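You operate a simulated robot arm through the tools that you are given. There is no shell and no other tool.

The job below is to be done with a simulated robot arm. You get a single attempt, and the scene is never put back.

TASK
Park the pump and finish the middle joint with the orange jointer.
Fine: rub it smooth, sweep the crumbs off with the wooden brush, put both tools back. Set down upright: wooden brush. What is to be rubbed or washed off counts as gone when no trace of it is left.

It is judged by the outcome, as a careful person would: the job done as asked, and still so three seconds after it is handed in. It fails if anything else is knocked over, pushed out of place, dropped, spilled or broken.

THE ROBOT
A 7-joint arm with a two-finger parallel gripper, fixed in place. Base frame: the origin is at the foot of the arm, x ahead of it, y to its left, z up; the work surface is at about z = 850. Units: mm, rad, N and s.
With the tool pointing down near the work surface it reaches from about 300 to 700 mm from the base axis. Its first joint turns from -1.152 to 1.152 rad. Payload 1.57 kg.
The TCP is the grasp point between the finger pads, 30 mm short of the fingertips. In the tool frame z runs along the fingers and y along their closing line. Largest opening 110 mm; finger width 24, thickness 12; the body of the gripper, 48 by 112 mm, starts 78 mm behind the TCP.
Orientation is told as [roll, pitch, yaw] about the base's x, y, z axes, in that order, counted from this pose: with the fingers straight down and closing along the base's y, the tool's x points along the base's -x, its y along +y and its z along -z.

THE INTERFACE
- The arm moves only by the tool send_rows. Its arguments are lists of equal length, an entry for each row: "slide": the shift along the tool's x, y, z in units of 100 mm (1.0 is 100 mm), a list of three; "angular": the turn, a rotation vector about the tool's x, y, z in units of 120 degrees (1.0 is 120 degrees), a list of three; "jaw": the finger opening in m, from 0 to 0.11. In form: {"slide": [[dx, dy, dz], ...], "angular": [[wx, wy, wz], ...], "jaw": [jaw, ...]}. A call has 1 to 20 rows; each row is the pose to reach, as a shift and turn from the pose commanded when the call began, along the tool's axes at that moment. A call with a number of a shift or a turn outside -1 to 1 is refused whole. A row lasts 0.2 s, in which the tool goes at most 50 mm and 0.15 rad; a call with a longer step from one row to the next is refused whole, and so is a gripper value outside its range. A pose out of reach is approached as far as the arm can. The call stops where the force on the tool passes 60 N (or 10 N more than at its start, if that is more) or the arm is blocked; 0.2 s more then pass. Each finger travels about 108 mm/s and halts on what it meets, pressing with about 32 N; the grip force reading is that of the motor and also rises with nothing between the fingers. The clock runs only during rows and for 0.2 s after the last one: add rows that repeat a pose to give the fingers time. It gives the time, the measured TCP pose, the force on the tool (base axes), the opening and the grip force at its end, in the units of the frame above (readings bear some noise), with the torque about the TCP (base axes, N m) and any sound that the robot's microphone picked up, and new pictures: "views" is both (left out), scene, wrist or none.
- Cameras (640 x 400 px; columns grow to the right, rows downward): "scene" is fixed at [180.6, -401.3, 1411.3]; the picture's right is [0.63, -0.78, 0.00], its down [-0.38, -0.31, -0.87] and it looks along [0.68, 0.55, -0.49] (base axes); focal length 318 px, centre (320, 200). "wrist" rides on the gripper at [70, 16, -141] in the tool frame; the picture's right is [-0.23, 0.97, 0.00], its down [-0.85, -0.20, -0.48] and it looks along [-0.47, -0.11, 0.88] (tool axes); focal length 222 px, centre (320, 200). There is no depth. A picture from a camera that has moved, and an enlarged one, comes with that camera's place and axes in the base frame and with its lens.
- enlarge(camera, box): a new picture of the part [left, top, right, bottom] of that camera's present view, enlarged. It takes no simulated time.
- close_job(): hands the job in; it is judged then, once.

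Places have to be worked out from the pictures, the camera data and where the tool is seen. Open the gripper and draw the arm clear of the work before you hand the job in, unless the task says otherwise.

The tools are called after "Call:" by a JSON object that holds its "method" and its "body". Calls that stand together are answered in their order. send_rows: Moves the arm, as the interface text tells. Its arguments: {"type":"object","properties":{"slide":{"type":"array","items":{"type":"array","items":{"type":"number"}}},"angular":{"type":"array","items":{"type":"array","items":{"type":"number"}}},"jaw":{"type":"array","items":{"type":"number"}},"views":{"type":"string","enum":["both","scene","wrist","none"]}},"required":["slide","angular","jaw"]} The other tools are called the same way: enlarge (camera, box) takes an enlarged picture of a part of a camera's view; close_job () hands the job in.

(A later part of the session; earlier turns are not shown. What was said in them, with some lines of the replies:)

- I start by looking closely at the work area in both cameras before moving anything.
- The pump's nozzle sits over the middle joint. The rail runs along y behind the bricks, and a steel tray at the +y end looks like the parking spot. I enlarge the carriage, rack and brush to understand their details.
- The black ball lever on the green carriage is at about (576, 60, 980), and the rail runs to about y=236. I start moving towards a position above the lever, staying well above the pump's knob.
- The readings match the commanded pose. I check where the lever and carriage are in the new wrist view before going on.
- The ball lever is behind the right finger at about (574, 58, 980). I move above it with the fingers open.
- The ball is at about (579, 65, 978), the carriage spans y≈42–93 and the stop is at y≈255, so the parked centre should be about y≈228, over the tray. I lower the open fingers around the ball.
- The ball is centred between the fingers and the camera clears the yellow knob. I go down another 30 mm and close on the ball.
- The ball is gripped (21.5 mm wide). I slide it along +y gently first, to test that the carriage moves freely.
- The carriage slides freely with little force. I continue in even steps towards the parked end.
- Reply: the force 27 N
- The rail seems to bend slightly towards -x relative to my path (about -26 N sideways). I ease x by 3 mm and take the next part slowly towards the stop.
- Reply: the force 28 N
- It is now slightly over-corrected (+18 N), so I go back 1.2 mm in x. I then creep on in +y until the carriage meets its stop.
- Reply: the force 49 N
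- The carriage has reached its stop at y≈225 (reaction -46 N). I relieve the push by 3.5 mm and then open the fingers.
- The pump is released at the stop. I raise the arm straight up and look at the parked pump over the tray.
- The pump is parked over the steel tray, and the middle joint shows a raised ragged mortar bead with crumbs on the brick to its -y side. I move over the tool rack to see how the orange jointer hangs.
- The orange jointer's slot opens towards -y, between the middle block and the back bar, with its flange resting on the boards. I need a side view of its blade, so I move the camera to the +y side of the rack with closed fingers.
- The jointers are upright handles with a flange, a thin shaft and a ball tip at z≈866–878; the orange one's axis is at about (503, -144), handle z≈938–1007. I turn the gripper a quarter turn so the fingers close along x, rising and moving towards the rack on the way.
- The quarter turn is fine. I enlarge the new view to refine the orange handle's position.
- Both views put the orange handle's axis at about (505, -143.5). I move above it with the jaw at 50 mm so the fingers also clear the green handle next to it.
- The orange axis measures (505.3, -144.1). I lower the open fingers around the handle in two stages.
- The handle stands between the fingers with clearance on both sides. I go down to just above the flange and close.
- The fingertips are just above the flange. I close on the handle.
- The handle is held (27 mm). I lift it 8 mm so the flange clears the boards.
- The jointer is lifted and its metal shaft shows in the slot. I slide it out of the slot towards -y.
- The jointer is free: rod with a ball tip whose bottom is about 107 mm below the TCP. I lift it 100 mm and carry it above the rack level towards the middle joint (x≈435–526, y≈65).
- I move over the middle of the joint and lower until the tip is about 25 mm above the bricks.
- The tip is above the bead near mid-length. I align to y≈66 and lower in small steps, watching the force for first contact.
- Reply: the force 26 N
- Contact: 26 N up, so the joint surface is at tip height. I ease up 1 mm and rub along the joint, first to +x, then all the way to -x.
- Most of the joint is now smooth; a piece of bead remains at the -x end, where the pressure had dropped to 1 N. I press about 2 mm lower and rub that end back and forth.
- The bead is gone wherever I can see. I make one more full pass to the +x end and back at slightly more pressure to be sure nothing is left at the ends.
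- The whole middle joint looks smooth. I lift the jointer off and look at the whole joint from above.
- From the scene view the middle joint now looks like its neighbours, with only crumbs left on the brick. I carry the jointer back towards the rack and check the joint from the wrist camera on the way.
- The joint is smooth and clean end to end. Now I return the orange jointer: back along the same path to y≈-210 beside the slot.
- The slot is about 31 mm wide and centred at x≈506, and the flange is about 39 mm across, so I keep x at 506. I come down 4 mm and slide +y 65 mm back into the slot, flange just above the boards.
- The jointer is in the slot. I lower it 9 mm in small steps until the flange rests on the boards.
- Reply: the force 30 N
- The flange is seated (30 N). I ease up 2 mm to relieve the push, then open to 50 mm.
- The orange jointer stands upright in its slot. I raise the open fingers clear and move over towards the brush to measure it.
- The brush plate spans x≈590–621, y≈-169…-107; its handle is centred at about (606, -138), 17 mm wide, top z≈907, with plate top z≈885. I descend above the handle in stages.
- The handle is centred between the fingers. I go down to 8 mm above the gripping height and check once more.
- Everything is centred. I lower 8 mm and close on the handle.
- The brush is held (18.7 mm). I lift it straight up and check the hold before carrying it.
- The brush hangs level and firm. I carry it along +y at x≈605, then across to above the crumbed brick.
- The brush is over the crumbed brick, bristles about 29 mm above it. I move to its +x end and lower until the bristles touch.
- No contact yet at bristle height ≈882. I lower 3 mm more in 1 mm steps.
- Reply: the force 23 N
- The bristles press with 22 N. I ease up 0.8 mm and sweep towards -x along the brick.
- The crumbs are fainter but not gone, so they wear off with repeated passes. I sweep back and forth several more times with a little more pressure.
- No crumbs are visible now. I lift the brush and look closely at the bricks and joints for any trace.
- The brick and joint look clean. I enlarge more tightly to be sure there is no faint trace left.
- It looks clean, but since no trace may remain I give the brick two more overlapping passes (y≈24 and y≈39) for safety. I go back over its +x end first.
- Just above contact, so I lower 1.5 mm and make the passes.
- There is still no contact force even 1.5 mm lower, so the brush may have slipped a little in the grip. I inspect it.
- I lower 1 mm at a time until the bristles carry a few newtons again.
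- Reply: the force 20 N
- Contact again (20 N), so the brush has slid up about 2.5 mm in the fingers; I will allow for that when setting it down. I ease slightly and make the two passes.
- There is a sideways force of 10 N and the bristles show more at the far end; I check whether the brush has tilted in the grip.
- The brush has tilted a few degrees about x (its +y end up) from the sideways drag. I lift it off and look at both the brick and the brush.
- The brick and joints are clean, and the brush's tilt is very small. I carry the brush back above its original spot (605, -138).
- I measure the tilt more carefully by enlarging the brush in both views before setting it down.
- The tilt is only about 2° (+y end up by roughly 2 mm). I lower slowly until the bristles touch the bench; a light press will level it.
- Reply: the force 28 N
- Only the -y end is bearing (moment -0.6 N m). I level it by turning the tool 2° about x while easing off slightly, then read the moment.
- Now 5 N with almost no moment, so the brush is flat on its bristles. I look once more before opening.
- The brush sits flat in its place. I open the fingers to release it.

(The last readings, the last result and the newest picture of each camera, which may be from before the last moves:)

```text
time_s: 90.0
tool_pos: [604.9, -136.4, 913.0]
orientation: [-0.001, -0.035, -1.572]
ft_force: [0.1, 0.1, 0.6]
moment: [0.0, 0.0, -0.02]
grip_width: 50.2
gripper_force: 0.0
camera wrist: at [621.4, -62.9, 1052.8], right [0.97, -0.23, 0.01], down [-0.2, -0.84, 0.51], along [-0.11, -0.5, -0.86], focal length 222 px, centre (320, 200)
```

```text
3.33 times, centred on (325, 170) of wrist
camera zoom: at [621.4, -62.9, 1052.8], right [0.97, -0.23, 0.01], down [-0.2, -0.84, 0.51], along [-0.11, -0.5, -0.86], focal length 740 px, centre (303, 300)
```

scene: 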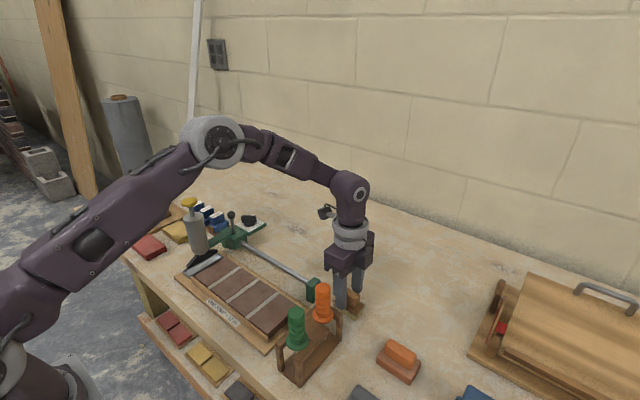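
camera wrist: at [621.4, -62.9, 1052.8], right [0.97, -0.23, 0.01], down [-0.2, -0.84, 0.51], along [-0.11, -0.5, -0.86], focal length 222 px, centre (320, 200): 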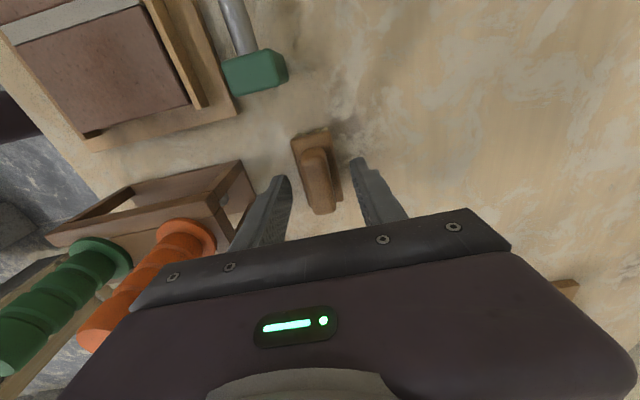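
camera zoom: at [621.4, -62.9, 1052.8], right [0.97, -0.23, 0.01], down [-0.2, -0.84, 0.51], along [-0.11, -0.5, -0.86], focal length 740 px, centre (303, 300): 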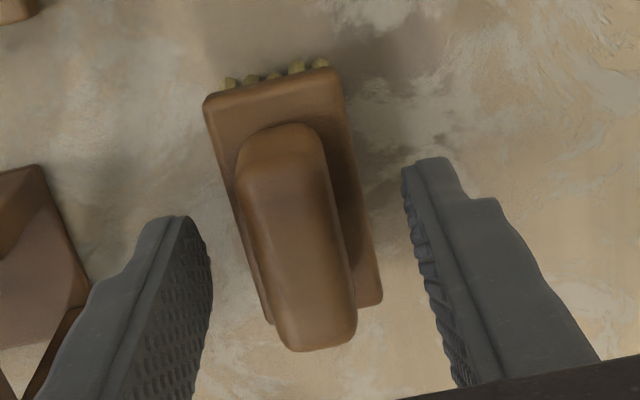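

The brush stands flat and free on its bristles. I withdraw straight up, undoing the 2° tilt on the way.

Call:
{"method": "send_rows", "body": {"slide": [[0, 0, -0.15], [0, 0, -0.4], [0, 0, -0.7], [0, 0, -1.0], [0, 0, -1.0]], "angular": [[0, 0, 0], [0, 0, 0], [0, 0.008, 0], [0, 0.0167, 0], [0, 0.0167, 0]], "jaw": [0.05, 0.05, 0.05, 0.05, 0.05], "views": "none"}}

Call:
{"method": "send_rows", "body": {"slide": [[0.1, -0.1, -0.3], [0.2, -0.3, -0.6], [0.3, -0.5, -0.9], [0.4, -0.8, -1.0], [0.4, -0.8, -1.0]], "angular": [[0, 0, 0], [0, 0, 0], [0, 0, 0], [0, 0, 0], [0, 0, 0]], "jaw": [0.06, 0.08, 0.08, 0.08, 0.08], "views": "both"}}

Call:
{"method": "enlarge", "body": {"camera": "scene", "box": [260, 260, 390, 390]}}

Call:
{"method": "enlarge", "body": {"camera": "scene", "box": [170, 190, 320, 340]}}

```text
time_s: 91.2
tool_pos: [606.1, -136.1, 1012.5]
orientation: [0.001, 0.0, -1.573]
ft_force: [0.4, 0.1, 1.1]
moment: [0.0, 0.0, 0.0]
grip_width: 50.2
gripper_force: 0.1
```

```text
time_s: 92.4
tool_pos: [526.4, -94.8, 1112.7]
orientation: [0.0, -0.002, -1.575]
ft_force: [0.8, 0.1, 0.7]
moment: [-0.03, 0.0, 0.01]
grip_width: 80.1
gripper_force: 0.1
camera wrist: at [541.9, -25.1, 1255.0], right [0.97, -0.23, 0.0], down [-0.2, -0.85, 0.48], along [-0.11, -0.47, -0.88], focal length 222 px, centre (320, 200)
```

scene: 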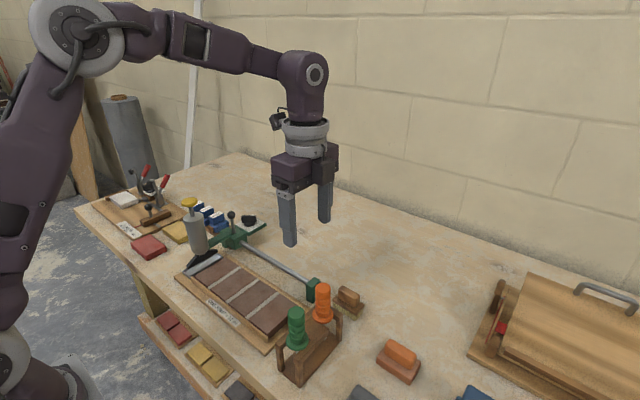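
wrist: 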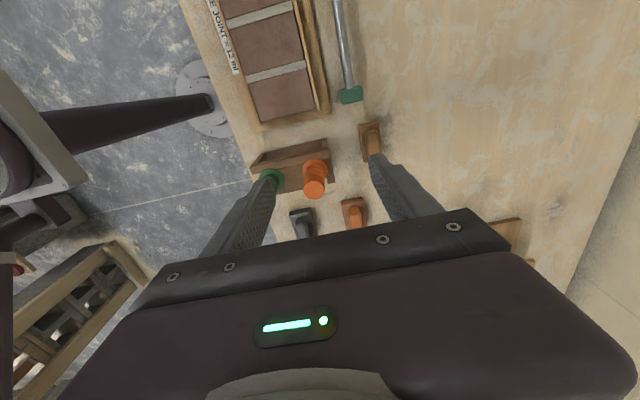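

```text
3.08 times, centred on (325, 325) of scene
camera zoom: at [180.6, -401.3, 1411.3], right [0.63, -0.78, 0.0], down [-0.38, -0.31, -0.87], along [0.68, 0.55, -0.49], focal length 978 px, centre (305, -185)
```

zoom: 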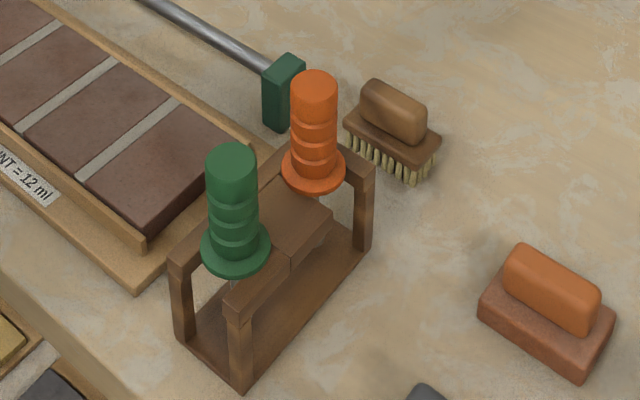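

```text
2.67 times, centred on (245, 265) of scene
camera zoom: at [180.6, -401.3, 1411.3], right [0.63, -0.78, 0.0], down [-0.38, -0.31, -0.87], along [0.68, 0.55, -0.49], focal length 848 px, centre (520, 27)
```

zoom: 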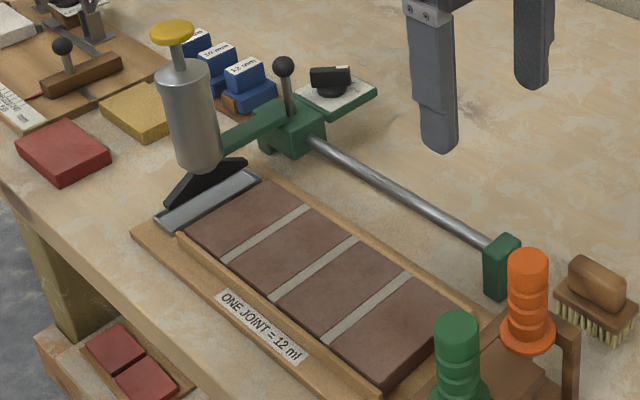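

Brush, rack and pump all look right. I move so the wrist camera has a clear view of the bricks for a last close check of the joint and brick faces.

Call:
{"method": "send_rows", "body": {"slide": [[0.3, -0.1, -0.1], [0.6, -0.2, -0.1], [0.9, -0.25, -0.1], [0.9, -0.25, -0.1]], "angular": [[0, 0, 0], [0, 0, 0], [0, 0, 0], [0, 0, 0]], "jaw": [0.08, 0.1, 0.1, 0.1], "views": "both"}}

Call:
{"method": "enlarge", "body": {"camera": "wrist", "box": [230, 50, 340, 150]}}

Call:
{"method": "enlarge", "body": {"camera": "wrist", "box": [180, 0, 420, 200]}}

```text
time_s: 93.4
tool_pos: [499.1, -3.6, 1121.3]
orientation: [0.0, 0.0, -1.572]
ft_force: [0.1, 0.1, 0.5]
moment: [-0.02, -0.04, 0.0]
grip_width: 100.2
gripper_force: 0.1
camera wrist: at [514.9, 65.7, 1263.7], right [0.97, -0.23, 0.0], down [-0.2, -0.85, 0.48], along [-0.11, -0.47, -0.88], focal length 222 px, centre (320, 200)
```

scene: 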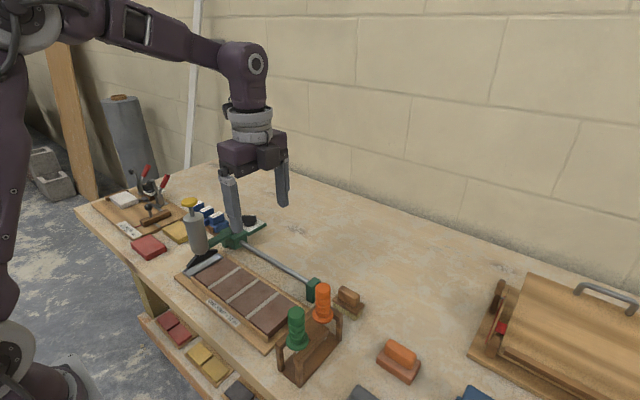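
wrist: 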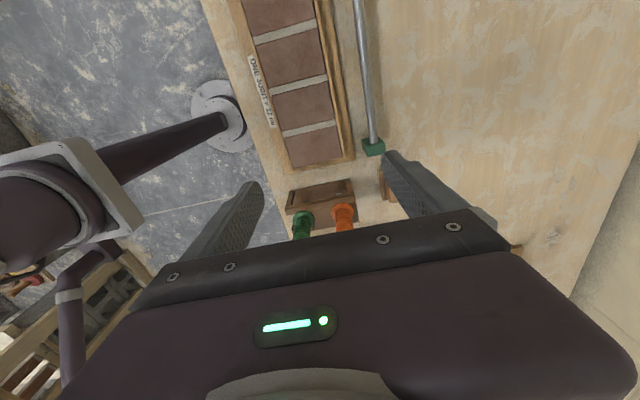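

```text
4.00 times, centred on (285, 100) of wrist
camera zoom: at [514.9, 65.7, 1263.7], right [0.97, -0.23, 0.0], down [-0.2, -0.85, 0.48], along [-0.11, -0.47, -0.88], focal length 888 px, centre (460, 600)
```

zoom: 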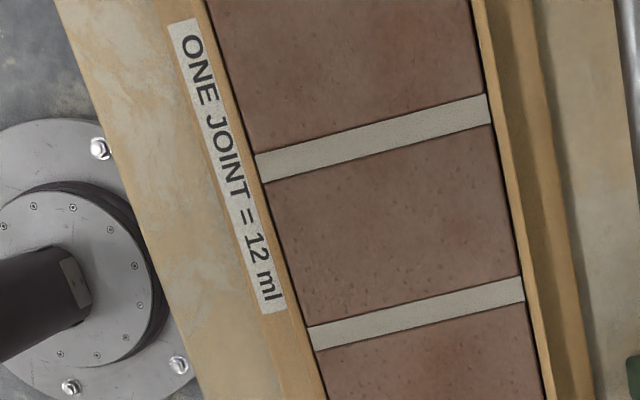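

```text
2.00 times, centred on (300, 100) of wrist
camera zoom: at [514.9, 65.7, 1263.7], right [0.97, -0.23, 0.0], down [-0.2, -0.85, 0.48], along [-0.11, -0.47, -0.88], focal length 444 px, centre (360, 400)
```

zoom: 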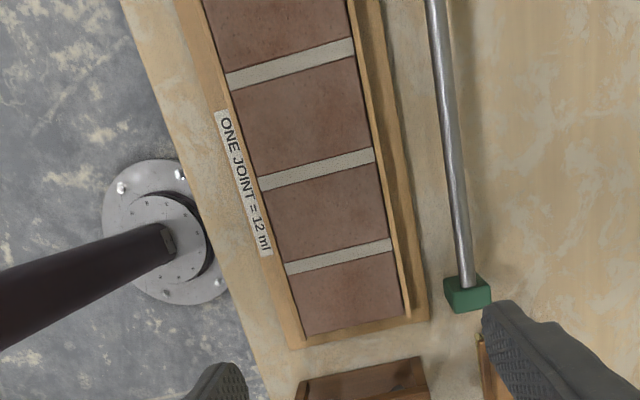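

The joint is smooth, the bricks are clean and every tool is in its place. I raise the open gripper clear of the work before handing in.

Call:
{"method": "send_rows", "body": {"slide": [[0, 0, -0.35], [0, -0.15, -0.7], [0, -0.4, -0.95], [-0.2, -0.6, -1.0], [-0.4, -0.7, -1.0], [-0.4, -0.7, -1.0]], "angular": [[0, 0, 0], [0, 0, 0], [0, 0, 0], [0, 0, 0], [0, 0, 0], [0, 0, 0]], "jaw": [0.1, 0.1, 0.1, 0.1, 0.1, 0.1], "views": "both"}}

Call:
{"method": "enlarge", "body": {"camera": "scene", "box": [160, 180, 400, 390]}}

```text
time_s: 94.8
tool_pos: [430.1, -45.2, 1222.7]
orientation: [0.0, 0.0, -1.573]
ft_force: [0.4, -0.1, -0.3]
moment: [0.01, 0.02, -0.04]
grip_width: 100.1
gripper_force: 0.0
camera wrist: at [445.4, 24.6, 1364.6], right [0.97, -0.23, 0.0], down [-0.2, -0.85, 0.48], along [-0.11, -0.47, -0.88], focal length 222 px, centre (320, 200)
```

scene: 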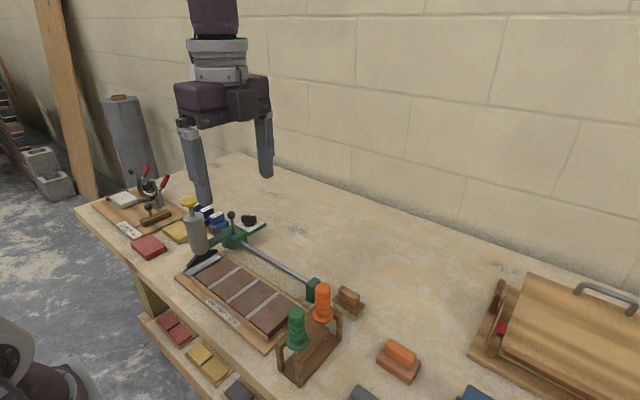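
wrist: 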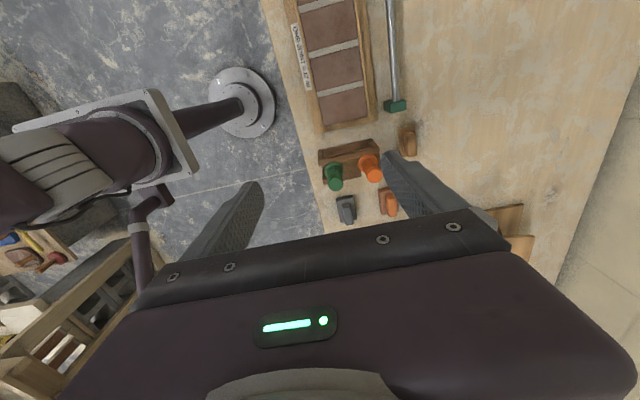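

```text
1.90 times, centred on (280, 285) of scene
camera zoom: at [180.6, -401.3, 1411.3], right [0.63, -0.78, 0.0], down [-0.38, -0.31, -0.87], along [0.68, 0.55, -0.49], focal length 606 px, centre (396, 38)
```

zoom: 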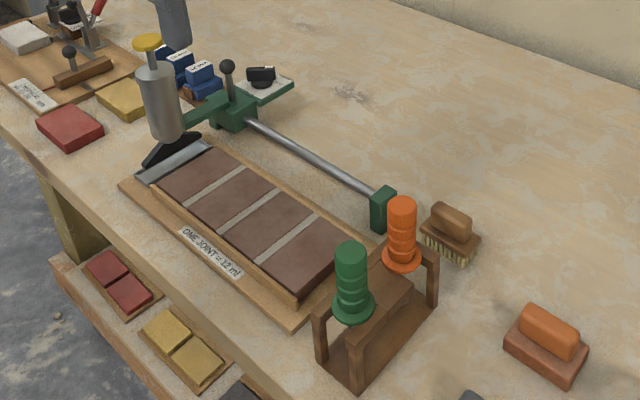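

The pump is parked over its tray. The middle joint is smooth and the bricks are free of crumbs. The orange jointer is back in its rack slot, the wooden brush stands upright in its place, and the arm is clear with the gripper open, so I hand the job in.

Call:
{"method": "close_job", "body": {}}

```text
The job is handed in.
```

The job is done and handed in; I haven't seen the judge's result.

- **Pump:** it is slid along the rail to its end stop, and the nozzle sits over the steel tray.
- **Middle joint:** the orange jointer rubbed it smooth over its full length. In the last close-up it looked the same as the joints on either side.
- **Crumbs:** the wooden brush swept them off the brick. I saw no trace in the final enlarged views.
- **Orange jointer:** it hangs upright in its rack slot, with its flange resting on the boards.
- **Wooden brush:** it stands upright on its bristles, within a few millimetres of where it started. It slipped slightly in the grip while sweeping, so I levelled it before letting go.

The arm ended open and raised clear of the work. I saw nothing else moved, knocked over or spilled.
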